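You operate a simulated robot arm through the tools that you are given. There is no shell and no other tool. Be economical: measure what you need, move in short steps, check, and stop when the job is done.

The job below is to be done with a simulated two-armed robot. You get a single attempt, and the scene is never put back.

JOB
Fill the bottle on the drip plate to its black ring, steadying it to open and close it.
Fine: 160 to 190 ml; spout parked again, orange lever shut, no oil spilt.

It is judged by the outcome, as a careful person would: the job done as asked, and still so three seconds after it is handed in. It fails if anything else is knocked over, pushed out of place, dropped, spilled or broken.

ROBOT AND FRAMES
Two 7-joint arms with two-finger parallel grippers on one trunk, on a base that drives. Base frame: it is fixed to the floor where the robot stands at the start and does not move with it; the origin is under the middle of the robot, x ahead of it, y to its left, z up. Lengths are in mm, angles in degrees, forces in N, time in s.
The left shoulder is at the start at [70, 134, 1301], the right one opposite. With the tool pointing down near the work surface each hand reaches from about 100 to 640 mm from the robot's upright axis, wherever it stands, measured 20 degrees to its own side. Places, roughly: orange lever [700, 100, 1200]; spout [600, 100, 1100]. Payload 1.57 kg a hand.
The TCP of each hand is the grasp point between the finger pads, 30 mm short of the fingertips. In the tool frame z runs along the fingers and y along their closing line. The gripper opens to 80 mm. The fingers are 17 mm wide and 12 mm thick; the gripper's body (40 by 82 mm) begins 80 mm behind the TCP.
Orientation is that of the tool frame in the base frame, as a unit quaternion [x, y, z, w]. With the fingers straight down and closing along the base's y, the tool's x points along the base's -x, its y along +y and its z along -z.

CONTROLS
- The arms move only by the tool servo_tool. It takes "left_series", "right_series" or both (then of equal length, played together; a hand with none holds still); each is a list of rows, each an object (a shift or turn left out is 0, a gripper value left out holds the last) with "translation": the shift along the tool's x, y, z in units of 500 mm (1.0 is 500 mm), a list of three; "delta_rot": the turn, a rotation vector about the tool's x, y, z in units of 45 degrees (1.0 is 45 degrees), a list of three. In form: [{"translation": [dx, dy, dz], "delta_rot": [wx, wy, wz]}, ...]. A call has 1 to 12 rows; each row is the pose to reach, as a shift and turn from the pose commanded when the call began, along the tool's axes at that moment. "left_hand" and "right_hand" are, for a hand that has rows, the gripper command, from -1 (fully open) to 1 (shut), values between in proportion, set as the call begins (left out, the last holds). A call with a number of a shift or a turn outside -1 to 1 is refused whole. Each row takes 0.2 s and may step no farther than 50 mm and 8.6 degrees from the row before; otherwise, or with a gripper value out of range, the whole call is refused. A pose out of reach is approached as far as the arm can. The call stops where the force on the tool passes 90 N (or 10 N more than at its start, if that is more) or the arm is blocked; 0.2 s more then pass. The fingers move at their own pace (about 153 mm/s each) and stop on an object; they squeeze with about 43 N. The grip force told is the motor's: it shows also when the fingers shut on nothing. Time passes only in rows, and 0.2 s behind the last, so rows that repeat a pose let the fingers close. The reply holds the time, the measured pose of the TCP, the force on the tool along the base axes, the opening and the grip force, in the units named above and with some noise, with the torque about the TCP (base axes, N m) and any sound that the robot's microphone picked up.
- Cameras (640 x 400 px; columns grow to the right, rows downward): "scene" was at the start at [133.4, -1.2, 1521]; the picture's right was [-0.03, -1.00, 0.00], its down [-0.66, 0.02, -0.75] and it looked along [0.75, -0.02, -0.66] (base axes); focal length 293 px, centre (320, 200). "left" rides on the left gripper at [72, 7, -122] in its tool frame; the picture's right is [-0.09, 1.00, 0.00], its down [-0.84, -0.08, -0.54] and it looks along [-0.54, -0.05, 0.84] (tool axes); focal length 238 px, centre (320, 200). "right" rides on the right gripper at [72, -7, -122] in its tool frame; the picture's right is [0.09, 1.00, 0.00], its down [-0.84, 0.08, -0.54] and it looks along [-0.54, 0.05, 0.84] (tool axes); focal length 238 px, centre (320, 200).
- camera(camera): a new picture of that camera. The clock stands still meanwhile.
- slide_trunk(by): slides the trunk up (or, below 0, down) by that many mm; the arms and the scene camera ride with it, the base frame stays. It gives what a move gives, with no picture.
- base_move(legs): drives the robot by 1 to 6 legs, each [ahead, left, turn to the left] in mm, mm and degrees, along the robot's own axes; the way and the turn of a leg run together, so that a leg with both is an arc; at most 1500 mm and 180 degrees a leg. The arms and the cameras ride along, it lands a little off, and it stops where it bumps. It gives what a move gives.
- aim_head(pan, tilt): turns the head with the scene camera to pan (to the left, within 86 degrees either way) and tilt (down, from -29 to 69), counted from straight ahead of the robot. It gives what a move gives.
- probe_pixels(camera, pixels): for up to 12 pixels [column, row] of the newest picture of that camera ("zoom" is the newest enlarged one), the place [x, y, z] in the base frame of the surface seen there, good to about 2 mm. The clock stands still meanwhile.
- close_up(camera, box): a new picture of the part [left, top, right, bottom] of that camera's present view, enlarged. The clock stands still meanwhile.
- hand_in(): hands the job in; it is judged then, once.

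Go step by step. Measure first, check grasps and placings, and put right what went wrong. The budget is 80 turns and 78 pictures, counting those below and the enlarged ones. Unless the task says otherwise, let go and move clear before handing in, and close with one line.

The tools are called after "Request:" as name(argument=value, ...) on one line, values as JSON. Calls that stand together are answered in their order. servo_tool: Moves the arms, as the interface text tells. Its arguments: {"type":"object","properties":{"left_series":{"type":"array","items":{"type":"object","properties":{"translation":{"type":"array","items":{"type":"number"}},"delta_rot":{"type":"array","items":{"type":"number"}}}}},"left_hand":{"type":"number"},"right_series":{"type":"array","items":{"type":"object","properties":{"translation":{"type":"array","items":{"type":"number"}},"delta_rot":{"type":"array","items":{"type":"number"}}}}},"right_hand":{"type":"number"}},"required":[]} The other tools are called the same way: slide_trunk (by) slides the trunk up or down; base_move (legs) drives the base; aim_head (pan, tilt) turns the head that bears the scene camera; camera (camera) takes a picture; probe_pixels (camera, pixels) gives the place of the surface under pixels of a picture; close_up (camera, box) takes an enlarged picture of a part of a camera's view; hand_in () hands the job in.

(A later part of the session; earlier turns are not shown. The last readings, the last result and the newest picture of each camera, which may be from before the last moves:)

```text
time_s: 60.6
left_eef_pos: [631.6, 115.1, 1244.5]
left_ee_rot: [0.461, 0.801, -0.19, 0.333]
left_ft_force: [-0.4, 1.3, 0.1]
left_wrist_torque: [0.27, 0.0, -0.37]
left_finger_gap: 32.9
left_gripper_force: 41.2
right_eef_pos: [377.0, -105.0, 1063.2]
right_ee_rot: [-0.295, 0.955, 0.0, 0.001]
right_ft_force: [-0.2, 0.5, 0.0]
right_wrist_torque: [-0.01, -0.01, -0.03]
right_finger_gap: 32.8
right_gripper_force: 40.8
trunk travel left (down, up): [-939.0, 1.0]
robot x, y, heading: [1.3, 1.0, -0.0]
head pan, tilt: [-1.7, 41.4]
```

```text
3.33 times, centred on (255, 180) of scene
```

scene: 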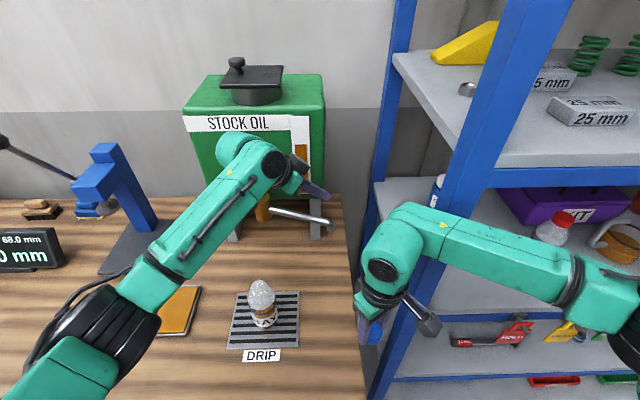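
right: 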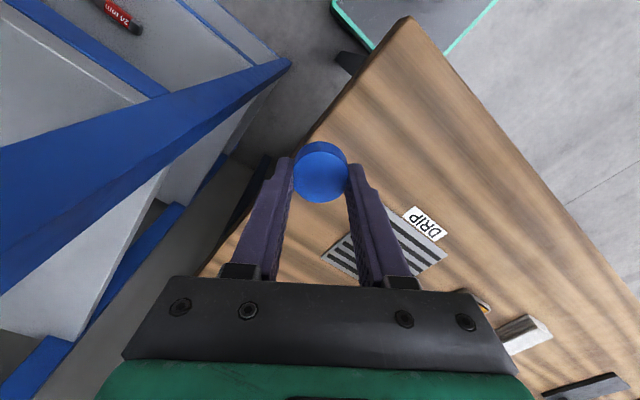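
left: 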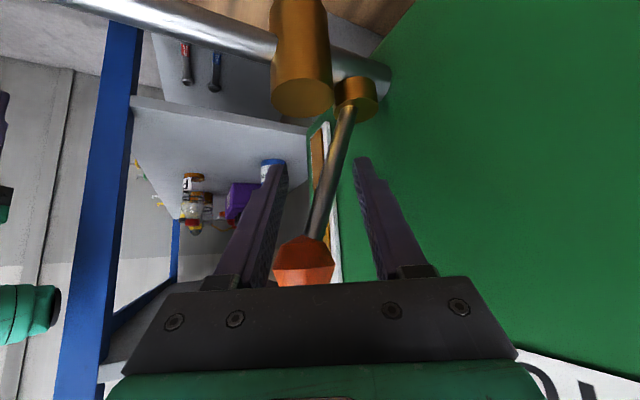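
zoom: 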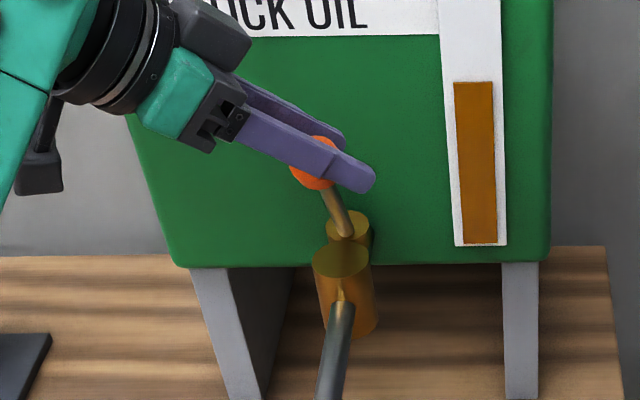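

The knob is pinched. I'll pull it along the arc by about 10° (16 mm forward, 9 down).

Request:
servo_tool(left_series=[{"translation": [0.008, -0.009, 0.0005]}, {"translation": [0.016, -0.018, 0.0009]}, {"translation": [0.024, -0.0277, 0.0013]}])

Request:
close_up(camera="scene", box=[215, 220, 305, 320])

```text
time_s: 61.4
left_eef_pos: [616.8, 116.6, 1237.2]
left_ee_rot: [0.461, 0.8, -0.192, 0.333]
left_ft_force: [3.4, 3.7, 5.6]
left_wrist_torque: [-0.53, -0.79, -0.57]
left_finger_gap: 33.3
left_gripper_force: 41.6
right_eef_pos: [374.9, -103.6, 1064.2]
right_ee_rot: [-0.294, 0.956, 0.0, 0.001]
right_ft_force: [0.1, 0.2, -1.2]
right_wrist_torque: [-0.02, 0.01, -0.04]
right_finger_gap: 33.0
right_gripper_force: 41.2
trunk travel left (down, up): [-939.0, 1.0]
robot x, y, heading: [2.0, 2.6, -0.1]
head pan, tilt: [-1.7, 41.4]
```

```text
4.00 times, centred on (260, 270) of scene
```

zoom: 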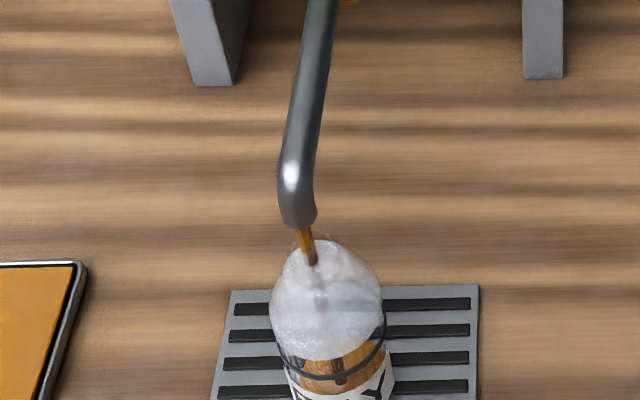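

Oil flows (orange stream at (307,245)) straight into the neck. I'll let it run 0.6 s and gauge the level against the ring.

Request:
servo_tool(left_series=[{"translation": [0, 0, 0]}, {"translation": [0, 0, 0]}])

Request:
close_up(camera="scene", box=[238, 270, 294, 330])

```text
time_s: 62.0
left_eef_pos: [616.7, 115.5, 1237.6]
left_ee_rot: [0.462, 0.8, -0.192, 0.332]
left_ft_force: [1.9, 3.9, 5.2]
left_wrist_torque: [-0.46, -0.68, -0.53]
left_finger_gap: 33.3
left_gripper_force: 41.6
right_eef_pos: [374.8, -103.5, 1063.7]
right_ee_rot: [-0.295, 0.956, -0.001, 0.001]
right_ft_force: [-0.1, -0.8, 0.2]
right_wrist_torque: [0.01, 0.01, -0.02]
right_finger_gap: 32.9
right_gripper_force: 41.1
trunk travel left (down, up): [-939.0, 1.0]
robot x, y, heading: [-0.5, 0.4, -0.1]
head pan, tilt: [-1.7, 41.4]
```

```text
6.67 times, centred on (266, 300) of scene
```

zoom: 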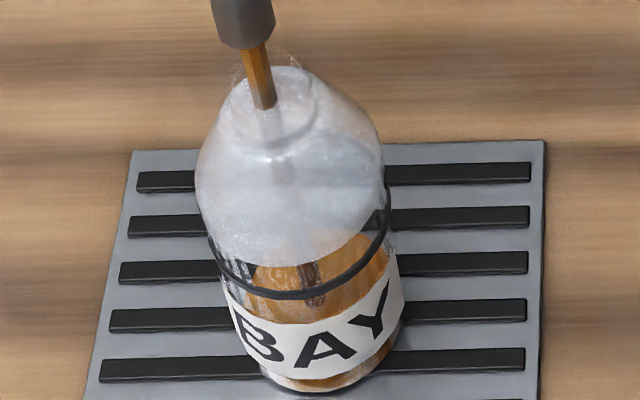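

The oil's upper edge (right side at about row 245) is still below the ring (right side at about row 200). I'll let it run 1 s more and compare.

Request:
servo_tool(left_series=[{"translation": [0, 0, 0]}, {"translation": [0, 0, 0]}, {"translation": [0, 0, 0]}, {"translation": [0, 0, 0]}])

Request:
close_up(camera="scene", box=[238, 270, 294, 330])

```text
time_s: 63.0
left_eef_pos: [616.6, 116.4, 1236.5]
left_ee_rot: [0.461, 0.801, -0.191, 0.332]
left_ft_force: [-0.1, 4.5, 3.5]
left_wrist_torque: [0.09, -0.29, -0.53]
left_finger_gap: 33.4
left_gripper_force: 41.4
right_eef_pos: [374.6, -102.9, 1063.2]
right_ee_rot: [-0.296, 0.955, 0.0, 0.0]
right_ft_force: [-0.5, 0.2, 0.1]
right_wrist_torque: [0.0, 0.01, 0.0]
right_finger_gap: 32.8
right_gripper_force: 41.5
trunk travel left (down, up): [-939.0, 1.0]
robot x, y, heading: [-2.6, 3.3, -0.2]
head pan, tilt: [-1.7, 41.4]
```

```text
6.67 times, centred on (266, 300) of scene
```

zoom: 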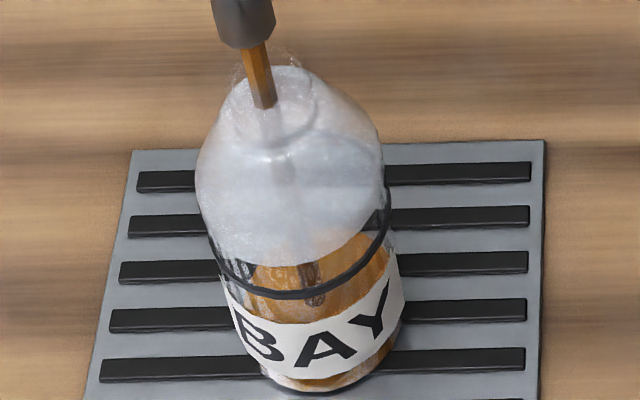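

The level hardly changed in 1 s, so the flow is slow. I'll let it run 2.6 s (12 rows) and re-check.

Request:
servo_tool(left_series=[{"translation": [0, 0, 0]}, {"translation": [0, 0, 0]}, {"translation": [0, 0, 0]}, {"translation": [0, 0, 0]}, {"translation": [0, 0, 0]}, {"translation": [0, 0, 0]}, {"translation": [0, 0, 0]}, {"translation": [0, 0, 0]}, {"translation": [0, 0, 0]}, {"translation": [0, 0, 0]}, {"translation": [0, 0, 0]}, {"translation": [0, 0, 0]}])

Request:
close_up(camera="scene", box=[238, 270, 294, 330])

```text
time_s: 65.6
left_eef_pos: [617.2, 116.3, 1237.8]
left_ee_rot: [0.461, 0.8, -0.191, 0.333]
left_ft_force: [-1.9, 4.7, 1.2]
left_wrist_torque: [0.35, 0.09, -0.41]
left_finger_gap: 33.2
left_gripper_force: 41.1
right_eef_pos: [375.7, -103.2, 1063.2]
right_ee_rot: [-0.295, 0.956, 0.0, 0.0]
right_ft_force: [-0.1, 0.0, 0.3]
right_wrist_torque: [0.02, -0.01, -0.04]
right_finger_gap: 32.9
right_gripper_force: 41.5
trunk travel left (down, up): [-939.0, 1.0]
robot x, y, heading: [1.0, 1.3, -0.0]
head pan, tilt: [-1.7, 41.4]
```

```text
6.67 times, centred on (266, 300) of scene
```

zoom: 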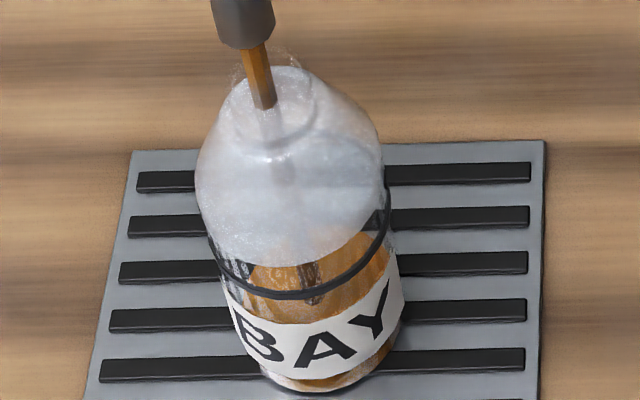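

The flow is a trickle, so I'll open about 10° more and let it run about 1.6 s.

Request:
servo_tool(left_series=[{"translation": [0.0085, -0.008, 0.0019]}, {"translation": [0.017, -0.016, 0.0037]}, {"translation": [0.0254, -0.0242, 0.0056]}, {"translation": [0.0254, -0.0242, 0.0056]}, {"translation": [0.0254, -0.0242, 0.0056]}, {"translation": [0.0254, -0.0242, 0.0056]}, {"translation": [0.0254, -0.0242, 0.0056]}])

Request:
close_up(camera="scene", box=[238, 270, 294, 330])

```text
time_s: 67.2
left_eef_pos: [601.3, 115.3, 1225.8]
left_ee_rot: [0.462, 0.8, -0.191, 0.331]
left_ft_force: [0.1, -1.6, 1.2]
left_wrist_torque: [-0.36, -0.2, -0.79]
left_finger_gap: 33.2
left_gripper_force: 41.0
right_eef_pos: [375.7, -105.0, 1063.5]
right_ee_rot: [-0.294, 0.956, 0.0, 0.001]
right_ft_force: [-0.2, 0.5, 0.5]
right_wrist_torque: [0.0, 0.0, -0.03]
right_finger_gap: 33.0
right_gripper_force: 40.7
trunk travel left (down, up): [-939.0, 1.0]
robot x, y, heading: [-5.1, 1.7, -0.1]
head pan, tilt: [-1.7, 41.4]
```

```text
6.67 times, centred on (266, 300) of scene
```

zoom: 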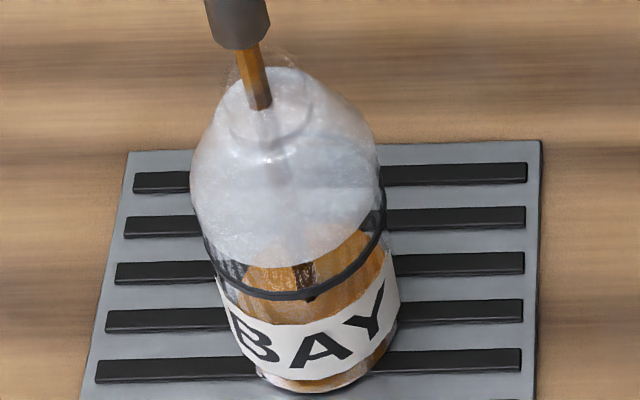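

The level is creeping up. I'll probe the visible oil surface inside the ring for its height while the clock stands still.

Request:
probe_pixels(camera="zoom", pixels=[[340, 245], [350, 255], [265, 280], [330, 262], [300, 295], [300, 312], [255, 295], [383, 215], [270, 272], [365, 240], [285, 280], [320, 320]])

```text
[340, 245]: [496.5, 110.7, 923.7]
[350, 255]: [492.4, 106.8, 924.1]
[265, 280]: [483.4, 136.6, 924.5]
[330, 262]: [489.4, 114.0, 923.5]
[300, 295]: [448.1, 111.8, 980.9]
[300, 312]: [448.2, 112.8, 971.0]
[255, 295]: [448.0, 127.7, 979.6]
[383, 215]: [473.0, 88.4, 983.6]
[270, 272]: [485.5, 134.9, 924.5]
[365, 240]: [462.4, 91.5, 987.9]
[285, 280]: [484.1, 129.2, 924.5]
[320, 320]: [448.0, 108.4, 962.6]
```

The oil surface is at z≈924, so it needs to rise about 58 mm to the ring at about 982. I'll run 2.6 s at this opening and re-probe to get the rate.

Request:
servo_tool(left_series=[{"translation": [0, 0, 0]}, {"translation": [0, 0, 0]}, {"translation": [0, 0, 0]}, {"translation": [0, 0, 0]}, {"translation": [0, 0, 0]}, {"translation": [0, 0, 0]}, {"translation": [0, 0, 0]}, {"translation": [0, 0, 0]}, {"translation": [0, 0, 0]}, {"translation": [0, 0, 0]}, {"translation": [0, 0, 0]}, {"translation": [0, 0, 0]}])

Request:
close_up(camera="scene", box=[238, 270, 294, 330])

Request:
probe_pixels(camera="zoom", pixels=[[340, 245], [350, 255], [265, 280], [330, 262], [340, 232], [270, 272], [300, 262]])

```text
time_s: 69.8
left_eef_pos: [601.1, 115.4, 1227.6]
left_ee_rot: [0.462, 0.801, -0.191, 0.331]
left_ft_force: [-0.7, -2.0, -1.4]
left_wrist_torque: [0.26, 0.18, -0.46]
left_finger_gap: 33.3
left_gripper_force: 40.9
right_eef_pos: [376.2, -104.5, 1063.2]
right_ee_rot: [-0.296, 0.955, 0.002, 0.001]
right_ft_force: [-0.4, -0.1, -0.1]
right_wrist_torque: [0.04, 0.0, 0.03]
right_finger_gap: 32.6
right_gripper_force: 40.9
trunk travel left (down, up): [-939.0, 1.0]
robot x, y, heading: [-0.7, -3.3, -0.0]
head pan, tilt: [-1.7, 41.4]
```

```text
6.67 times, centred on (266, 300) of scene
```

zoom: 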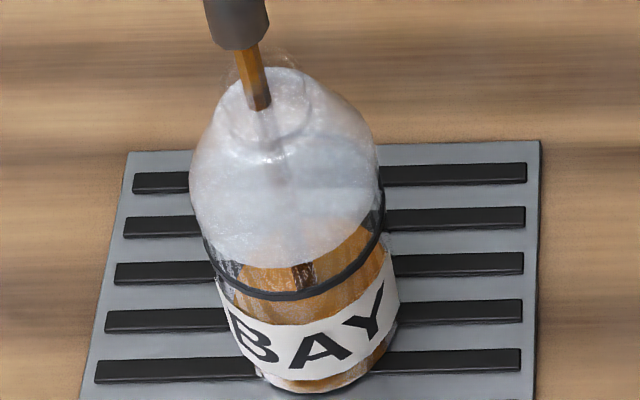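

```text
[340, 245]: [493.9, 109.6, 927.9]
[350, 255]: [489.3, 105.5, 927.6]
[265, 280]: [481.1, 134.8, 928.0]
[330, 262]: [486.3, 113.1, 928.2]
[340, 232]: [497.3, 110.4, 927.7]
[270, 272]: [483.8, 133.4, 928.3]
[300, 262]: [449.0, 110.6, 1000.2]
```

It rises about 1.55 mm/s (3.5 ml/s), a steady and predictable rate. I'll keep this opening and run about 18 s, which should reach z≈956, then re-measure.

Request:
servo_tool(left_series=[{"translation": [0, 0, 0]}, {"translation": [0, 0, 0]}, {"translation": [0, 0, 0]}, {"translation": [0, 0, 0]}, {"translation": [0, 0, 0]}, {"translation": [0, 0, 0]}, {"translation": [0, 0, 0]}, {"translation": [0, 0, 0]}, {"translation": [0, 0, 0]}, {"translation": [0, 0, 0]}, {"translation": [0, 0, 0]}, {"translation": [0, 0, 0]}])

Request:
servo_tool(left_series=[{"translation": [0, 0, 0]}, {"translation": [0, 0, 0]}, {"translation": [0, 0, 0]}, {"translation": [0, 0, 0]}, {"translation": [0, 0, 0]}, {"translation": [0, 0, 0]}, {"translation": [0, 0, 0]}, {"translation": [0, 0, 0]}, {"translation": [0, 0, 0]}, {"translation": [0, 0, 0]}, {"translation": [0, 0, 0]}, {"translation": [0, 0, 0]}])

Request:
servo_tool(left_series=[{"translation": [0, 0, 0]}, {"translation": [0, 0, 0]}, {"translation": [0, 0, 0]}, {"translation": [0, 0, 0]}, {"translation": [0, 0, 0]}, {"translation": [0, 0, 0]}, {"translation": [0, 0, 0]}, {"translation": [0, 0, 0]}, {"translation": [0, 0, 0]}, {"translation": [0, 0, 0]}, {"translation": [0, 0, 0]}, {"translation": [0, 0, 0]}])

Request:
servo_tool(left_series=[{"translation": [0, 0, 0]}, {"translation": [0, 0, 0]}, {"translation": [0, 0, 0]}, {"translation": [0, 0, 0]}, {"translation": [0, 0, 0]}, {"translation": [0, 0, 0]}, {"translation": [0, 0, 0]}, {"translation": [0, 0, 0]}, {"translation": [0, 0, 0]}, {"translation": [0, 0, 0]}, {"translation": [0, 0, 0]}, {"translation": [0, 0, 0]}])

Request:
servo_tool(left_series=[{"translation": [0, 0, 0]}, {"translation": [0, 0, 0]}, {"translation": [0, 0, 0]}, {"translation": [0, 0, 0]}, {"translation": [0, 0, 0]}, {"translation": [0, 0, 0]}, {"translation": [0, 0, 0]}, {"translation": [0, 0, 0]}, {"translation": [0, 0, 0]}, {"translation": [0, 0, 0]}, {"translation": [0, 0, 0]}, {"translation": [0, 0, 0]}])

Request:
servo_tool(left_series=[{"translation": [0, 0, 0]}, {"translation": [0, 0, 0]}, {"translation": [0, 0, 0]}, {"translation": [0, 0, 0]}, {"translation": [0, 0, 0]}, {"translation": [0, 0, 0]}, {"translation": [0, 0, 0]}, {"translation": [0, 0, 0]}, {"translation": [0, 0, 0]}, {"translation": [0, 0, 0]}, {"translation": [0, 0, 0]}, {"translation": [0, 0, 0]}])

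Request:
servo_tool(left_series=[{"translation": [0, 0, 0]}, {"translation": [0, 0, 0]}, {"translation": [0, 0, 0]}, {"translation": [0, 0, 0]}, {"translation": [0, 0, 0]}, {"translation": [0, 0, 0]}, {"translation": [0, 0, 0]}, {"translation": [0, 0, 0]}, {"translation": [0, 0, 0]}, {"translation": [0, 0, 0]}, {"translation": [0, 0, 0]}, {"translation": [0, 0, 0]}])

Request:
close_up(camera="scene", box=[238, 270, 294, 330])

Request:
probe_pixels(camera="zoom", pixels=[[340, 245], [350, 255], [265, 280], [330, 262], [340, 232], [270, 272], [255, 270], [300, 295]])

```text
time_s: 72.4
left_eef_pos: [601.9, 115.5, 1227.8]
left_ee_rot: [0.462, 0.8, -0.191, 0.332]
left_ft_force: [0.3, -2.7, 1.1]
left_wrist_torque: [-0.1, -0.06, -0.41]
left_finger_gap: 33.0
left_gripper_force: 41.2
right_eef_pos: [375.8, -104.5, 1064.3]
right_ee_rot: [-0.295, 0.955, 0.001, 0.0]
right_ft_force: [0.0, -0.4, 0.6]
right_wrist_torque: [-0.01, 0.0, -0.02]
right_finger_gap: 32.9
right_gripper_force: 41.0
trunk travel left (down, up): [-939.0, 1.0]
robot x, y, heading: [-0.0, 1.8, 0.2]
head pan, tilt: [-1.7, 41.4]
```

```text
time_s: 75.0
left_eef_pos: [602.2, 115.3, 1227.1]
left_ee_rot: [0.462, 0.8, -0.191, 0.332]
left_ft_force: [-1.6, -1.8, -0.1]
left_wrist_torque: [0.03, -0.05, -0.41]
left_finger_gap: 33.0
left_gripper_force: 40.6
right_eef_pos: [375.9, -105.6, 1063.7]
right_ee_rot: [-0.295, 0.956, 0.001, 0.0]
right_ft_force: [-0.5, -0.3, 0.3]
right_wrist_torque: [-0.01, -0.04, 0.02]
right_finger_gap: 33.0
right_gripper_force: 40.8
trunk travel left (down, up): [-939.0, 1.0]
robot x, y, heading: [-2.1, -4.9, -0.2]
head pan, tilt: [-1.7, 41.4]
```

```text
time_s: 77.6
left_eef_pos: [602.0, 116.2, 1226.9]
left_ee_rot: [0.462, 0.8, -0.19, 0.332]
left_ft_force: [-1.1, -1.5, 0.0]
left_wrist_torque: [0.18, -0.05, -0.7]
left_finger_gap: 33.1
left_gripper_force: 41.2
right_eef_pos: [375.5, -104.6, 1064.3]
right_ee_rot: [-0.294, 0.956, 0.0, 0.001]
right_ft_force: [0.5, -1.4, 0.4]
right_wrist_torque: [-0.05, 0.03, -0.01]
right_finger_gap: 32.9
right_gripper_force: 40.8
trunk travel left (down, up): [-939.0, 1.0]
robot x, y, heading: [-0.2, 1.4, 0.0]
head pan, tilt: [-1.7, 41.4]
```

```text
time_s: 80.2
left_eef_pos: [602.0, 114.3, 1227.3]
left_ee_rot: [0.461, 0.801, -0.19, 0.332]
left_ft_force: [-0.6, -2.3, 0.3]
left_wrist_torque: [0.02, -0.04, -0.57]
left_finger_gap: 33.0
left_gripper_force: 41.0
right_eef_pos: [376.1, -104.8, 1063.8]
right_ee_rot: [-0.295, 0.956, 0.001, 0.001]
right_ft_force: [-0.3, -0.1, -0.5]
right_wrist_torque: [-0.05, -0.01, -0.03]
right_finger_gap: 33.1
right_gripper_force: 41.1
trunk travel left (down, up): [-939.0, 1.0]
robot x, y, heading: [-1.0, -2.9, 0.2]
head pan, tilt: [-1.7, 41.4]
```

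```text
time_s: 82.8
left_eef_pos: [601.7, 116.0, 1227.5]
left_ee_rot: [0.461, 0.801, -0.19, 0.332]
left_ft_force: [-0.8, -3.9, -0.6]
left_wrist_torque: [0.06, -0.03, -0.56]
left_finger_gap: 33.0
left_gripper_force: 40.7
right_eef_pos: [374.6, -105.6, 1064.2]
right_ee_rot: [-0.295, 0.955, 0.0, 0.0]
right_ft_force: [0.3, 1.5, 0.0]
right_wrist_torque: [0.02, -0.01, 0.0]
right_finger_gap: 33.0
right_gripper_force: 41.3
trunk travel left (down, up): [-939.0, 1.0]
robot x, y, heading: [0.3, -0.5, -0.0]
head pan, tilt: [-1.7, 41.4]
```

```text
time_s: 85.4
left_eef_pos: [601.2, 115.1, 1227.5]
left_ee_rot: [0.462, 0.8, -0.191, 0.332]
left_ft_force: [-1.7, -3.8, -0.6]
left_wrist_torque: [0.02, 0.04, -0.54]
left_finger_gap: 33.0
left_gripper_force: 40.6
right_eef_pos: [375.7, -105.9, 1063.8]
right_ee_rot: [-0.295, 0.955, 0.001, 0.0]
right_ft_force: [0.3, 1.0, -0.1]
right_wrist_torque: [0.02, 0.01, 0.03]
right_finger_gap: 33.0
right_gripper_force: 40.8
trunk travel left (down, up): [-939.0, 1.0]
robot x, y, heading: [0.2, -4.3, -0.1]
head pan, tilt: [-1.7, 41.4]
```

```text
time_s: 88.0
left_eef_pos: [601.7, 115.1, 1227.4]
left_ee_rot: [0.462, 0.8, -0.191, 0.332]
left_ft_force: [-2.4, -4.3, 0.5]
left_wrist_torque: [0.01, 0.05, -0.55]
left_finger_gap: 32.7
left_gripper_force: 41.3
right_eef_pos: [375.5, -105.5, 1062.7]
right_ee_rot: [-0.295, 0.955, 0.001, 0.0]
right_ft_force: [-0.8, 0.3, 0.3]
right_wrist_torque: [0.01, 0.02, -0.01]
right_finger_gap: 33.0
right_gripper_force: 40.8
trunk travel left (down, up): [-939.0, 1.0]
robot x, y, heading: [-0.3, -3.3, 0.0]
head pan, tilt: [-1.7, 41.4]
```

```text
6.67 times, centred on (266, 300) of scene
```

zoom: 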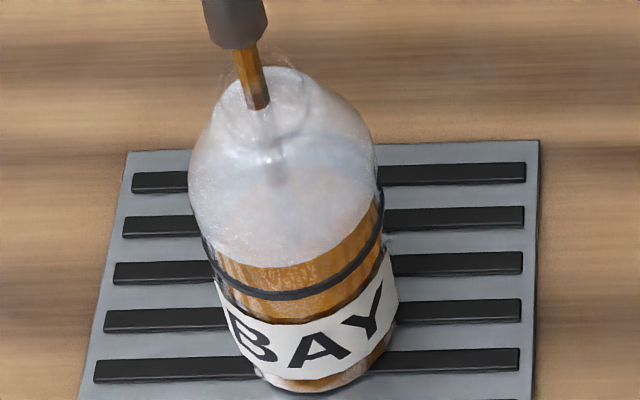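

```text
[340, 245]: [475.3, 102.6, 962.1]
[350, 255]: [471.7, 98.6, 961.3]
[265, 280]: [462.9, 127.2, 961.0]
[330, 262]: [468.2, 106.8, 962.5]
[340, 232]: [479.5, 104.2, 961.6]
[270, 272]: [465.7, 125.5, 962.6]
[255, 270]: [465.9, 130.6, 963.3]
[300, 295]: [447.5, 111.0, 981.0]
```

The surface is at z≈962 with the ring at 981, rising 1.87 mm/s. I'll run 7.8 s more (to about 976) and check before closing.

Request:
servo_tool(left_series=[{"translation": [0, 0, 0]}, {"translation": [0, 0, 0]}, {"translation": [0, 0, 0]}, {"translation": [0, 0, 0]}, {"translation": [0, 0, 0]}, {"translation": [0, 0, 0]}, {"translation": [0, 0, 0]}, {"translation": [0, 0, 0]}, {"translation": [0, 0, 0]}, {"translation": [0, 0, 0]}, {"translation": [0, 0, 0]}, {"translation": [0, 0, 0]}])

Request:
servo_tool(left_series=[{"translation": [0, 0, 0]}, {"translation": [0, 0, 0]}, {"translation": [0, 0, 0]}, {"translation": [0, 0, 0]}, {"translation": [0, 0, 0]}, {"translation": [0, 0, 0]}, {"translation": [0, 0, 0]}, {"translation": [0, 0, 0]}, {"translation": [0, 0, 0]}, {"translation": [0, 0, 0]}, {"translation": [0, 0, 0]}, {"translation": [0, 0, 0]}])

Request:
servo_tool(left_series=[{"translation": [0, 0, 0]}, {"translation": [0, 0, 0]}, {"translation": [0, 0, 0]}, {"translation": [0, 0, 0]}, {"translation": [0, 0, 0]}, {"translation": [0, 0, 0]}, {"translation": [0, 0, 0]}, {"translation": [0, 0, 0]}, {"translation": [0, 0, 0]}, {"translation": [0, 0, 0]}, {"translation": [0, 0, 0]}, {"translation": [0, 0, 0]}])

Request:
close_up(camera="scene", box=[238, 270, 294, 330])

Request:
probe_pixels(camera="zoom", pixels=[[340, 245], [350, 255], [265, 280], [330, 262], [340, 232], [270, 272], [255, 270], [300, 295], [310, 220], [270, 240]])

```text
time_s: 90.6
left_eef_pos: [601.1, 115.5, 1226.8]
left_ee_rot: [0.462, 0.8, -0.19, 0.332]
left_ft_force: [-1.7, -4.2, 0.9]
left_wrist_torque: [0.0, 0.06, -0.56]
left_finger_gap: 32.5
left_gripper_force: 41.0
right_eef_pos: [375.2, -105.3, 1063.2]
right_ee_rot: [-0.295, 0.956, 0.001, 0.0]
right_ft_force: [-0.4, -0.5, 0.3]
right_wrist_torque: [-0.01, -0.01, 0.01]
right_finger_gap: 33.0
right_gripper_force: 40.8
trunk travel left (down, up): [-939.0, 1.0]
robot x, y, heading: [0.0, 2.3, -0.1]
head pan, tilt: [-1.7, 41.4]
```

```text
time_s: 93.2
left_eef_pos: [602.0, 114.1, 1227.5]
left_ee_rot: [0.462, 0.8, -0.191, 0.332]
left_ft_force: [-1.6, -5.1, 1.0]
left_wrist_torque: [0.01, 0.02, -0.55]
left_finger_gap: 32.3
left_gripper_force: 40.6
right_eef_pos: [375.7, -105.9, 1063.1]
right_ee_rot: [-0.295, 0.955, 0.001, 0.0]
right_ft_force: [-0.1, 1.0, 0.1]
right_wrist_torque: [0.02, -0.03, -0.01]
right_finger_gap: 32.8
right_gripper_force: 40.7
trunk travel left (down, up): [-939.0, 1.0]
robot x, y, heading: [-0.1, 1.2, -0.2]
head pan, tilt: [-1.7, 41.4]
```

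```text
time_s: 95.8
left_eef_pos: [601.5, 114.9, 1227.6]
left_ee_rot: [0.461, 0.8, -0.19, 0.332]
left_ft_force: [-1.7, -5.2, -0.1]
left_wrist_torque: [0.02, 0.06, -0.54]
left_finger_gap: 31.7
left_gripper_force: 40.1
right_eef_pos: [375.2, -105.2, 1064.1]
right_ee_rot: [-0.295, 0.956, 0.001, 0.001]
right_ft_force: [0.7, -0.1, 0.0]
right_wrist_torque: [0.03, 0.0, -0.03]
right_finger_gap: 33.0
right_gripper_force: 41.4
trunk travel left (down, up): [-939.0, 1.0]
robot x, y, heading: [0.9, 1.1, -0.1]
head pan, tilt: [-1.7, 41.4]
```

```text
6.67 times, centred on (266, 300) of scene
```

zoom: 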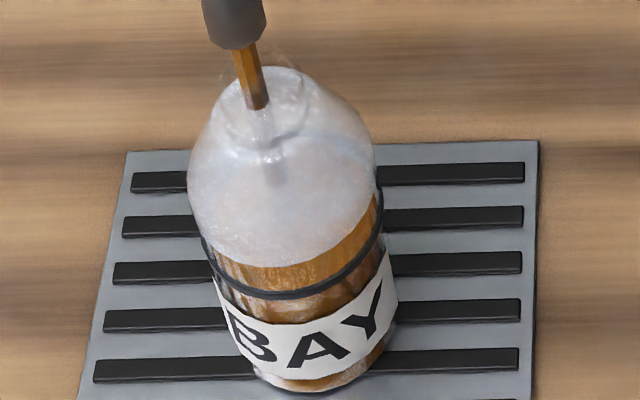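

```text
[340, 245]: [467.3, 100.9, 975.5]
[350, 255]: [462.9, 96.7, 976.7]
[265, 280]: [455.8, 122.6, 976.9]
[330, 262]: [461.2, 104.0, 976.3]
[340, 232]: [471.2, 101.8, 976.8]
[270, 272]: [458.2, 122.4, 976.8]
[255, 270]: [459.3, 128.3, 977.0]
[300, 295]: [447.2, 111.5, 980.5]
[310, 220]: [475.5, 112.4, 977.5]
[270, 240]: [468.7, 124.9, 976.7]
```

The level is z≈976.7, 4–5 mm under the ring centre. I'll dwell 1.6 s more and close the lever in the same call.

Request:
servo_tool(left_series=[{"translation": [0, 0, 0]}, {"translation": [0, 0, 0]}, {"translation": [0, 0, 0]}, {"translation": [0, 0, 0]}, {"translation": [0, 0, 0]}, {"translation": [0, 0, 0]}, {"translation": [0, 0, 0]}, {"translation": [0, 0, 0]}, {"translation": [-0.0247, 0.0259, -0.0034]}, {"translation": [-0.048, 0.0518, -0.0055]}, {"translation": [-0.06, 0.0691, -0.0033]}, {"translation": [-0.06, 0.0691, -0.0033]}])

Request:
close_up(camera="scene", box=[200, 140, 330, 330])

```text
time_s: 98.4
left_eef_pos: [636.9, 111.1, 1254.0]
left_ee_rot: [0.462, 0.799, -0.189, 0.334]
left_ft_force: [-8.1, -10.1, 12.1]
left_wrist_torque: [0.26, 0.37, -0.18]
left_finger_gap: 28.8
left_gripper_force: 38.9
right_eef_pos: [372.4, -108.9, 1065.7]
right_ee_rot: [-0.293, 0.956, 0.001, 0.003]
right_ft_force: [-0.2, -0.2, -0.3]
right_wrist_torque: [0.0, -0.04, 0.0]
right_finger_gap: 33.2
right_gripper_force: 40.9
trunk travel left (down, up): [-939.0, 1.0]
robot x, y, heading: [0.4, 2.0, 0.2]
head pan, tilt: [-1.7, 41.4]
```

```text
2.11 times, centred on (265, 235) of scene
```

zoom: 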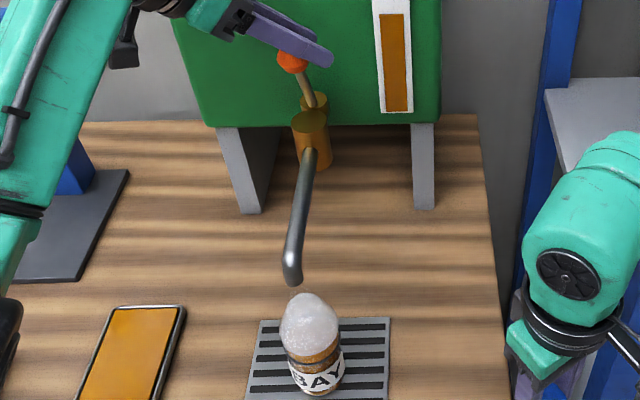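

The stream has stopped. I'll zoom on the lever and check the level and whether anything still drips.

Request:
close_up(camera="scene", box=[200, 120, 310, 240])

Request:
close_up(camera="scene", box=[238, 250, 294, 330])

Request:
probe_pixels(camera="zoom", pixels=[[335, 270], [330, 280], [265, 290], [320, 260], [290, 275], [300, 300], [300, 306], [300, 312], [260, 305]])

```text
3.33 times, centred on (255, 180) of scene
```

zoom: 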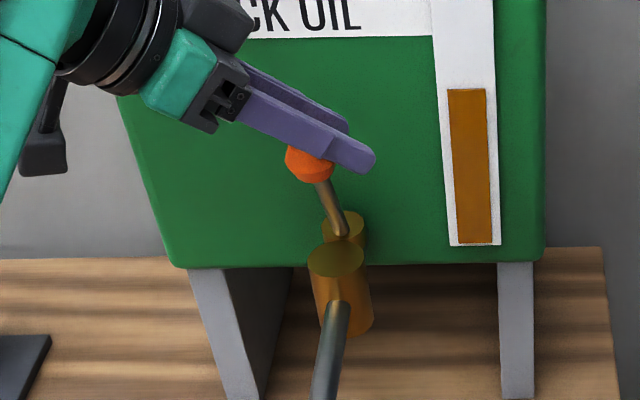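

```text
5.00 times, centred on (266, 290) of scene
```

zoom: 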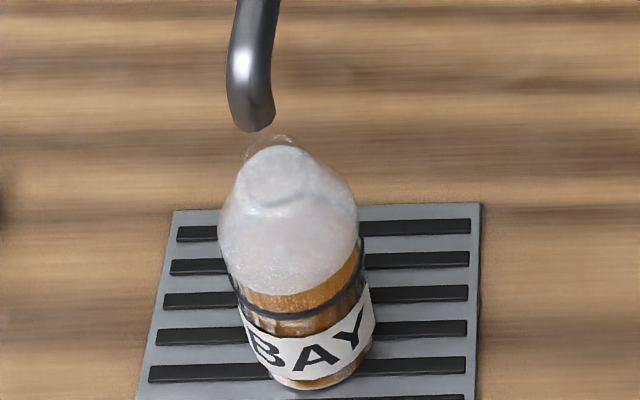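

```text
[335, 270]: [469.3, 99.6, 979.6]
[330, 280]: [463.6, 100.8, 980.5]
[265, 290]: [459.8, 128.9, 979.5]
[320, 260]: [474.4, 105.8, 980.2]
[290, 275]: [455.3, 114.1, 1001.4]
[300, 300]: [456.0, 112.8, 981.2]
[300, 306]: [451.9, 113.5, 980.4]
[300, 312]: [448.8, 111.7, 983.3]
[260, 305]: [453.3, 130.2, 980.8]
```

The oil surface is z≈980, right at the ring (981), and there's no drip. The lever isn't quite back to its first angle, so I'll open the fingers and push the knob back to its stop.

Request:
servo_tool(left_series=[{"translation": [0, 0, 0]}, {"translation": [0, 0, 0]}, {"translation": [0.0085, 0, 0.0085]}, {"translation": [0.006, 0.006, 0.011]}, {"translation": [0.0035, 0.012, 0.013]}, {"translation": [0.0014, 0.0173, 0.0156]}, {"translation": [0.0014, 0.0173, 0.0156]}], left_hand=-0.1)

Request:
close_up(camera="scene", box=[200, 120, 310, 240])

Request:
probe_pixels(camera="zoom", pixels=[[317, 140], [317, 150], [317, 160], [310, 150], [325, 165]])

```text
time_s: 100.0
left_eef_pos: [651.7, 116.2, 1242.7]
left_ee_rot: [0.462, 0.8, -0.191, 0.333]
left_ft_force: [-1.4, -1.7, 0.8]
left_wrist_torque: [0.01, -0.04, -0.01]
left_finger_gap: 44.9
left_gripper_force: 1.3
right_eef_pos: [374.7, -105.2, 1063.2]
right_ee_rot: [-0.295, 0.955, 0.0, 0.001]
right_ft_force: [0.9, -0.8, 0.2]
right_wrist_torque: [0.01, -0.02, -0.01]
right_finger_gap: 32.7
right_gripper_force: 41.5
trunk travel left (down, up): [-939.0, 1.0]
robot x, y, heading: [-1.5, -1.9, 0.2]
head pan, tilt: [-1.7, 41.4]
```

```text
3.33 times, centred on (255, 180) of scene
```

zoom: 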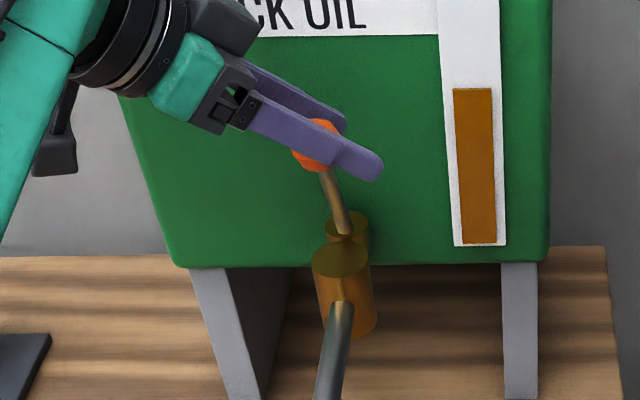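

```text
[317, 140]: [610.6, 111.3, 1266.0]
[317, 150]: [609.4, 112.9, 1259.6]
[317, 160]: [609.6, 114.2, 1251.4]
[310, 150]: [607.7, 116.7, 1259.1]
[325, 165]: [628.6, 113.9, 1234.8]
```

The stem and knob now look as at the start (stem at (330,185)). I'll press 4 mm more to confirm it's against its stop.

Request:
servo_tool(left_series=[{"translation": [-0.0028, 0.007, 0.0028]}, {"translation": [-0.0028, 0.007, 0.0028]}])

```text
time_s: 100.6
left_eef_pos: [654.6, 114.2, 1243.3]
left_ee_rot: [0.462, 0.8, -0.191, 0.332]
left_ft_force: [-4.0, -1.9, -0.5]
left_wrist_torque: [0.01, 0.08, -0.05]
left_finger_gap: 47.6
left_gripper_force: 1.8
right_eef_pos: [374.8, -104.5, 1065.6]
right_ee_rot: [-0.295, 0.956, 0.0, 0.0]
right_ft_force: [-0.5, -0.3, -0.2]
right_wrist_torque: [-0.02, -0.01, 0.01]
right_finger_gap: 32.8
right_gripper_force: 40.7
trunk travel left (down, up): [-939.0, 1.0]
robot x, y, heading: [-4.7, -1.5, -0.2]
head pan, tilt: [-1.7, 41.4]
```

The lever is against its stop; the finger just yields. I'll centre, withdraw from the knob, close the fingers, and wait for drips.

Request:
servo_tool(left_series=[{"translation": [0.0056, -0.0138, -0.0056]}, {"translation": [0.0056, -0.0138, -0.05]}, {"translation": [0.0056, -0.0138, -0.1]}, {"translation": [0.0056, -0.0138, -0.15]}, {"translation": [0.0056, -0.0138, -0.2]}, {"translation": [0.0056, -0.0138, -0.2]}])

Request:
close_up(camera="scene", box=[200, 140, 330, 330])

Request:
probe_pixels(camera="zoom", pixels=[[294, 52], [300, 78], [292, 265], [298, 220], [305, 170], [318, 350]])

```text
time_s: 102.0
left_eef_pos: [613.7, 176.0, 1313.1]
left_ee_rot: [0.461, 0.801, -0.191, 0.332]
left_ft_force: [0.5, -0.4, 0.5]
left_wrist_torque: [0.0, 0.02, -0.02]
left_finger_gap: 44.2
left_gripper_force: 0.0
right_eef_pos: [375.3, -103.3, 1064.0]
right_ee_rot: [-0.295, 0.955, 0.001, 0.002]
right_ft_force: [0.1, -0.1, 0.0]
right_wrist_torque: [0.02, 0.0, 0.01]
right_finger_gap: 32.9
right_gripper_force: 41.1
trunk travel left (down, up): [-939.0, 1.0]
robot x, y, heading: [-2.1, 0.1, -0.1]
head pan, tilt: [-1.7, 41.4]
```

```text
2.11 times, centred on (265, 235) of scene
```

zoom: 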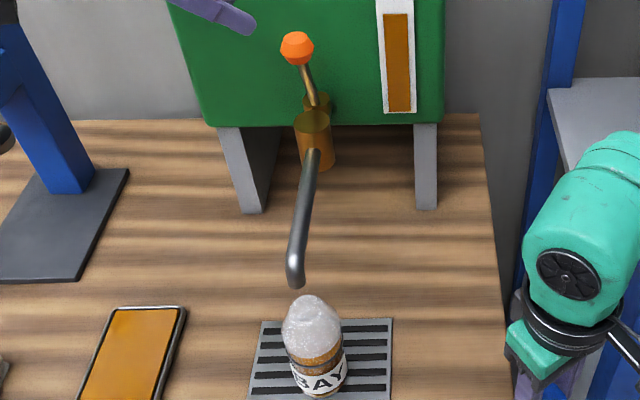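

```text
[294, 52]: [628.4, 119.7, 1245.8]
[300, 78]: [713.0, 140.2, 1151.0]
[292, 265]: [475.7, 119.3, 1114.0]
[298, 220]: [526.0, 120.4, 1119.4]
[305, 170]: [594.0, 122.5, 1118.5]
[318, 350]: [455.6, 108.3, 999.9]
```

The lever is back to its original position (knob front at x≈628), with no drip visible. I'll move the closed left fingers to the +y side of the spout pipe, just below pipe level, ready to push it back.

Request:
servo_tool(left_series=[{"translation": [0.058, -0.037, 0.038]}, {"translation": [0.116, -0.074, 0.076]}, {"translation": [0.174, -0.11, 0.114]}, {"translation": [0.232, -0.147, 0.152]}, {"translation": [0.29, -0.184, 0.19]}, {"translation": [0.348, -0.221, 0.228]}, {"translation": [0.348, -0.221, 0.228]}], left_hand=1)

Request:
close_up(camera="scene", box=[200, 180, 330, 330])

```text
time_s: 103.6
left_eef_pos: [497.0, 157.7, 1107.3]
left_ee_rot: [0.461, 0.801, -0.19, 0.332]
left_ft_force: [-0.6, 0.2, -0.1]
left_wrist_torque: [0.0, 0.01, -0.05]
left_finger_gap: 0.0
left_gripper_force: 21.3
right_eef_pos: [375.7, -104.3, 1063.7]
right_ee_rot: [-0.295, 0.956, 0.001, 0.001]
right_ft_force: [-0.8, -0.6, -0.1]
right_wrist_torque: [0.03, 0.01, -0.02]
right_finger_gap: 33.0
right_gripper_force: 41.2
trunk travel left (down, up): [-939.0, 1.0]
robot x, y, heading: [0.0, 0.7, -0.1]
head pan, tilt: [-1.7, 41.4]
```

```text
2.67 times, centred on (265, 255) of scene
```

zoom: 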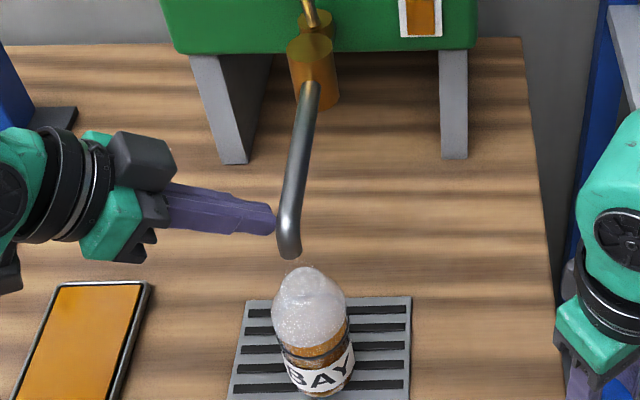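

The fingertip is beside the pipe, on its left. I'll push it back along the arc to its parked angle.

Request:
servo_tool(left_series=[{"translation": [-0.0374, -0.0019, 0.0375]}, {"translation": [-0.0664, -0.0211, 0.0666]}, {"translation": [-0.0898, -0.0285, 0.09]}, {"translation": [-0.1132, -0.036, 0.1135]}, {"translation": [-0.137, -0.0355, 0.1375]}, {"translation": [-0.161, -0.0333, 0.1614]}, {"translation": [-0.184, -0.024, 0.1845]}, {"translation": [-0.2067, -0.0131, 0.2072]}, {"translation": [-0.225, 0.002, 0.2255]}, {"translation": [-0.2421, 0.0176, 0.2427]}, {"translation": [-0.2421, 0.0176, 0.2427]}])

Request:
close_up(camera="scene", box=[200, 150, 360, 330])

Request:
probe_pixels(camera="zoom", pixels=[[430, 130], [440, 150], [450, 140], [425, 150], [410, 120]])

```text
time_s: 106.0
left_eef_pos: [590.8, 11.0, 1106.7]
left_ee_rot: [0.461, 0.8, -0.191, 0.332]
left_ft_force: [-3.0, 1.2, -2.5]
left_wrist_torque: [0.06, 0.01, 0.01]
left_finger_gap: 0.0
left_gripper_force: 21.6
right_eef_pos: [375.7, -104.6, 1064.0]
right_ee_rot: [-0.295, 0.955, 0.0, 0.0]
right_ft_force: [-0.7, 0.2, 0.4]
right_wrist_torque: [0.01, -0.01, -0.03]
right_finger_gap: 32.9
right_gripper_force: 40.7
trunk travel left (down, up): [-939.0, 1.0]
robot x, y, heading: [-1.9, -1.5, 0.4]
head pan, tilt: [-1.7, 41.4]
```

```text
2.22 times, centred on (280, 240) of scene
```

zoom: 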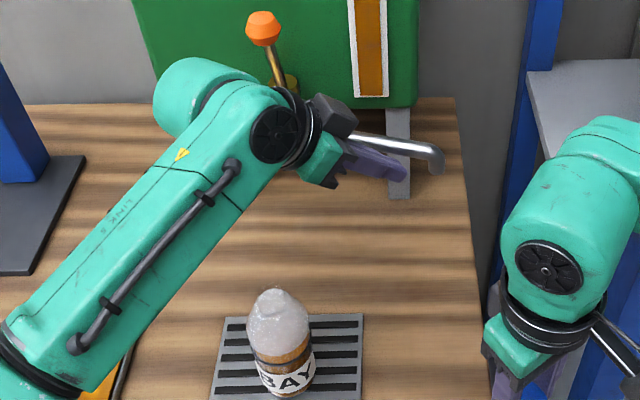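

```text
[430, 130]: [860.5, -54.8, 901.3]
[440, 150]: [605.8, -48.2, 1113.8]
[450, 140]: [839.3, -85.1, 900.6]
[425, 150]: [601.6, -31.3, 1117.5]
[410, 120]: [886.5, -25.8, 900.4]
```

The spout tip is at about (606,-48), some 8° past its original park at about (583,-41). I'll go over the pipe, hook it, and ease it back to the first angle.

Request:
servo_tool(left_series=[{"translation": [0, 0, -0.06]}, {"translation": [0, 0, -0.12]}, {"translation": [-0.0616, 0.001, -0.1814]}, {"translation": [-0.109, 0.0085, -0.1286]}, {"translation": [-0.156, 0.016, -0.0758]}, {"translation": [-0.2027, 0.0234, -0.023]}, {"translation": [-0.162, 0.0234, 0.017]}, {"translation": [-0.122, 0.0234, 0.0574]}, {"translation": [-0.108, 0.005, 0.0433]}, {"translation": [-0.094, -0.0135, 0.0292]}, {"translation": [-0.08, -0.032, 0.015]}, {"translation": [-0.08, -0.032, 0.015]}])

Request:
close_up(camera="scene", box=[200, 150, 360, 330])

Request:
probe_pixels(camera="zoom", pixels=[[435, 160], [425, 160], [430, 170], [440, 165], [262, 28], [265, 300]])

```text
time_s: 108.6
left_eef_pos: [594.1, -25.1, 1129.6]
left_ee_rot: [0.462, 0.8, -0.192, 0.331]
left_ft_force: [0.3, -0.6, -0.2]
left_wrist_torque: [-0.01, 0.01, 0.03]
left_finger_gap: 0.1
left_gripper_force: 21.4
right_eef_pos: [375.7, -104.6, 1063.9]
right_ee_rot: [-0.295, 0.956, 0.001, 0.001]
right_ft_force: [0.4, -0.6, -0.1]
right_wrist_torque: [0.01, 0.0, -0.01]
right_finger_gap: 32.8
right_gripper_force: 41.0
trunk travel left (down, up): [-939.0, 1.0]
robot x, y, heading: [0.1, -0.1, 0.2]
head pan, tilt: [-1.7, 41.4]
```

```text
2.22 times, centred on (280, 240) of scene
```

zoom: 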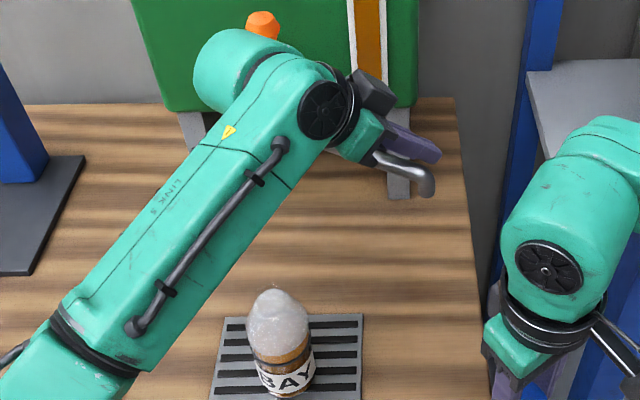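

```text
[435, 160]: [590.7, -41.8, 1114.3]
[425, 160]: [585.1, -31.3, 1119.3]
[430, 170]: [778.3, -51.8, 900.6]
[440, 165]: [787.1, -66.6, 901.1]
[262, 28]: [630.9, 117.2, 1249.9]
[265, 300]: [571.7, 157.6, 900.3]
```

The spout tip is back at about (587,-41), matching its start, and the lever is shut. I'll withdraw the left hand up and away, back to the bottle pre-grasp.

Request:
servo_tool(left_series=[{"translation": [-0.006, 0.0066, 0.006]}, {"translation": [-0.048, 0.0066, -0.036]}, {"translation": [-0.091, 0.0066, -0.0786]}, {"translation": [-0.026, -0.002, -0.123]}, {"translation": [0.039, -0.011, -0.167]}, {"translation": [0.104, -0.02, -0.211]}, {"translation": [0.169, -0.029, -0.256]}, {"translation": [0.234, -0.038, -0.3]}, {"translation": [0.299, -0.047, -0.344]}, {"translation": [0.364, -0.056, -0.388]}, {"translation": [0.364, -0.056, -0.388]}])

```text
time_s: 111.0
left_eef_pos: [439.8, 193.0, 1137.5]
left_ee_rot: [0.461, 0.8, -0.191, 0.333]
left_ft_force: [0.4, -0.4, 0.6]
left_wrist_torque: [0.01, 0.02, 0.02]
left_finger_gap: 0.0
left_gripper_force: 21.0
right_eef_pos: [375.2, -105.4, 1064.1]
right_ee_rot: [-0.294, 0.956, 0.001, 0.001]
right_ft_force: [0.1, 0.3, -0.6]
right_wrist_torque: [-0.02, 0.02, 0.02]
right_finger_gap: 32.9
right_gripper_force: 41.2
trunk travel left (down, up): [-939.0, 1.0]
robot x, y, heading: [-1.8, 1.8, 0.1]
head pan, tilt: [-1.7, 41.4]
```

Clear of the tap. I'll open, lower to the approach line, and advance around the bottle body as before.

Request:
servo_tool(left_series=[{"translation": [0.041, -0.0023, 0.038]}, {"translation": [0.082, -0.0046, 0.076]}, {"translation": [0.123, -0.0068, 0.114]}, {"translation": [0.123, -0.0068, 0.114]}], left_hand=-1)

Request:
servo_tool(left_series=[{"translation": [0, 0, 0.05]}, {"translation": [0, 0, 0.1]}, {"translation": [0, 0, 0.15]}, {"translation": [0, 0, 0.2]}, {"translation": [0, 0, 0.25]}, {"translation": [0, 0, 0.25]}])

Request:
camera(camera="left")

```text
time_s: 112.0
left_eef_pos: [435.2, 191.7, 1055.4]
left_ee_rot: [0.462, 0.8, -0.191, 0.332]
left_ft_force: [0.6, -0.2, -0.2]
left_wrist_torque: [-0.01, -0.05, -0.03]
left_finger_gap: 80.0
left_gripper_force: 0.0
right_eef_pos: [375.5, -103.5, 1064.1]
right_ee_rot: [-0.295, 0.955, 0.0, 0.001]
right_ft_force: [0.6, 0.3, 0.7]
right_wrist_torque: [0.01, 0.03, 0.02]
right_finger_gap: 32.8
right_gripper_force: 41.1
trunk travel left (down, up): [-939.0, 1.0]
robot x, y, heading: [-1.8, -2.8, 0.2]
head pan, tilt: [-1.7, 41.4]
```

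```text
time_s: 113.4
left_eef_pos: [475.8, 118.5, 968.3]
left_ee_rot: [0.462, 0.8, -0.192, 0.333]
left_ft_force: [0.2, -0.1, 0.5]
left_wrist_torque: [-0.04, 0.02, 0.0]
left_finger_gap: 80.0
left_gripper_force: 0.1
right_eef_pos: [376.0, -104.6, 1062.9]
right_ee_rot: [-0.295, 0.956, 0.001, 0.001]
right_ft_force: [-0.7, 0.3, -0.8]
right_wrist_torque: [-0.01, 0.0, -0.05]
right_finger_gap: 32.9
right_gripper_force: 40.7
trunk travel left (down, up): [-939.0, 1.0]
robot x, y, heading: [3.3, -0.5, -0.1]
head pan, tilt: [-1.7, 41.4]
```

```text
4 pictures are left
```

left: 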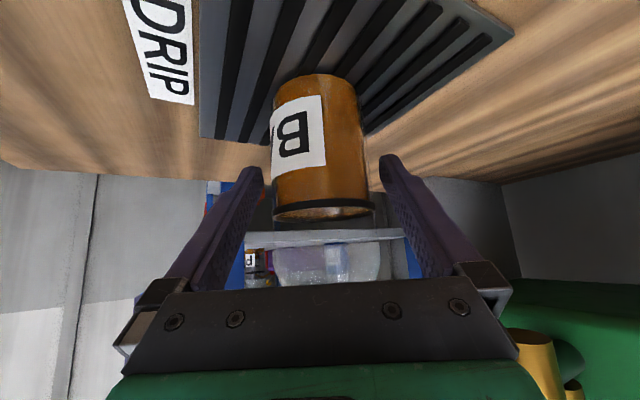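

The left view shows the oil right at the black ring, and the bottle is centred between the fingers. I'll grip it and bring the right hand with the cap above the neck.

Request:
servo_tool(left_series=[{"translation": [0, 0, 0]}, {"translation": [0, 0, 0]}, {"translation": [0, 0, 0]}, {"translation": [0, 0, 0]}, {"translation": [0, 0, 0]}, {"translation": [0, 0, 0]}, {"translation": [0, 0, 0]}, {"translation": [0, 0, 0]}, {"translation": [0, 0, 0]}], right_series=[{"translation": [0, 0, -0.09]}, {"translation": [0, 0, -0.18]}, {"translation": [-0.071, 0.0418, -0.18]}, {"translation": [-0.142, 0.0836, -0.18]}, {"translation": [-0.213, 0.1254, -0.18]}, {"translation": [-0.284, 0.1672, -0.18]}, {"translation": [-0.355, 0.209, -0.18]}, {"translation": [-0.4256, 0.2508, -0.18]}, {"translation": [-0.4256, 0.2508, -0.18]}], left_hand=-0.25)

Request:
close_up(camera="scene", box=[225, 210, 310, 310])

```text
time_s: 115.4
left_eef_pos: [475.9, 119.7, 966.8]
left_ee_rot: [0.46, 0.801, -0.19, 0.332]
left_ft_force: [0.9, 0.3, 0.1]
left_wrist_torque: [0.06, 0.05, -0.02]
left_finger_gap: 55.1
left_gripper_force: 42.7
right_eef_pos: [479.8, 119.4, 1154.2]
right_ee_rot: [-0.295, 0.955, 0.0, 0.001]
right_ft_force: [-0.2, -0.5, 0.4]
right_wrist_torque: [0.01, -0.02, -0.03]
right_finger_gap: 33.1
right_gripper_force: 40.9
trunk travel left (down, up): [-939.0, 1.0]
robot x, y, heading: [-1.4, 0.9, -0.2]
head pan, tilt: [-1.7, 41.4]
```

```text
4.00 times, centred on (268, 260) of scene
```

zoom: 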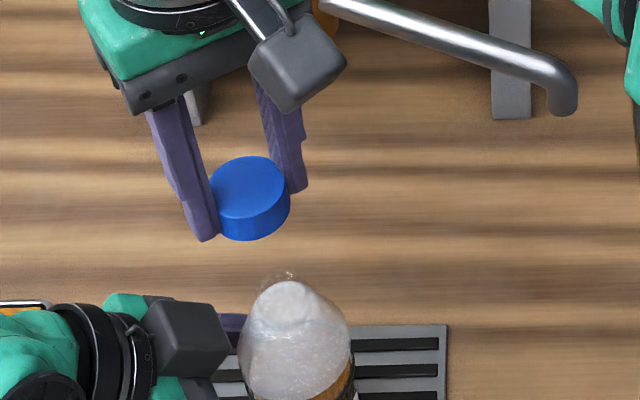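

Request:
probe_pixels(camera="zoom", pixels=[[248, 180], [215, 190], [284, 180], [245, 160], [252, 202], [252, 225], [290, 282], [290, 300], [262, 305], [318, 305], [290, 310], [275, 290]])

```text
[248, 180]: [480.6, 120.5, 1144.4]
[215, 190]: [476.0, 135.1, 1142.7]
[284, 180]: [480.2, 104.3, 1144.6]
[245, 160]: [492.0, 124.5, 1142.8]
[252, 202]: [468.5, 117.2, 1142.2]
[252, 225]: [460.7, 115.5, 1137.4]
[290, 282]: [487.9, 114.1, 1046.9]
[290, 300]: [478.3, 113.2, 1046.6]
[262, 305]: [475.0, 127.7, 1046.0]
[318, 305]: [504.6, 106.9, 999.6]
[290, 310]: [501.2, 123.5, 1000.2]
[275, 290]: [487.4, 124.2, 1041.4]
```

The cap is centred on the hand (about (479.5,119.6), top 1143), and the neck centre is at about (476,116). I'll shift by (-3.5,-3.5) and lower the cap to just above thread contact.

Request:
servo_tool(right_series=[{"translation": [0.0098, -0.0018, 0]}, {"translation": [0.0098, -0.0018, 0.05]}, {"translation": [0.0098, -0.0018, 0.1]}, {"translation": [0.0098, -0.0018, 0.13]}, {"translation": [0.0098, -0.0018, 0.15]}, {"translation": [0.0098, -0.0018, 0.15]}])

```text
time_s: 116.8
left_eef_pos: [474.9, 117.7, 967.2]
left_ee_rot: [0.462, 0.8, -0.192, 0.332]
left_ft_force: [-2.3, -2.3, -1.1]
left_wrist_torque: [0.25, -0.17, 0.01]
left_finger_gap: 55.1
left_gripper_force: 42.8
right_eef_pos: [477.1, 114.6, 1080.8]
right_ee_rot: [-0.295, 0.955, 0.001, -0.001]
right_ft_force: [0.9, 1.7, 1.2]
right_wrist_torque: [0.08, -0.06, 0.0]
right_finger_gap: 33.2
right_gripper_force: 41.8
trunk travel left (down, up): [-939.0, 1.0]
robot x, y, heading: [1.3, -0.1, -0.1]
head pan, tilt: [-1.7, 41.4]
```

Only light contact (about 2 N) at TCP z≈1080, so the cap is over the neck. I'll lower 3 mm and feel.

Request:
servo_tool(right_series=[{"translation": [0, 0, 0.003]}, {"translation": [0, 0, 0.006]}, {"translation": [0, 0, 0.006]}])

```text
time_s: 117.6
left_eef_pos: [474.9, 118.4, 966.5]
left_ee_rot: [0.46, 0.801, -0.19, 0.333]
left_ft_force: [-2.2, 0.4, -0.5]
left_wrist_torque: [-0.04, -0.14, 0.02]
left_finger_gap: 55.1
left_gripper_force: 43.1
right_eef_pos: [478.3, 115.7, 1075.5]
right_ee_rot: [-0.294, 0.956, 0.0, 0.002]
right_ft_force: [2.1, -0.2, -0.7]
right_wrist_torque: [0.01, 0.01, -0.02]
right_finger_gap: 32.8
right_gripper_force: 41.3
trunk travel left (down, up): [-939.0, 1.0]
robot x, y, heading: [-1.2, 0.6, -0.0]
head pan, tilt: [-1.7, 41.4]
```

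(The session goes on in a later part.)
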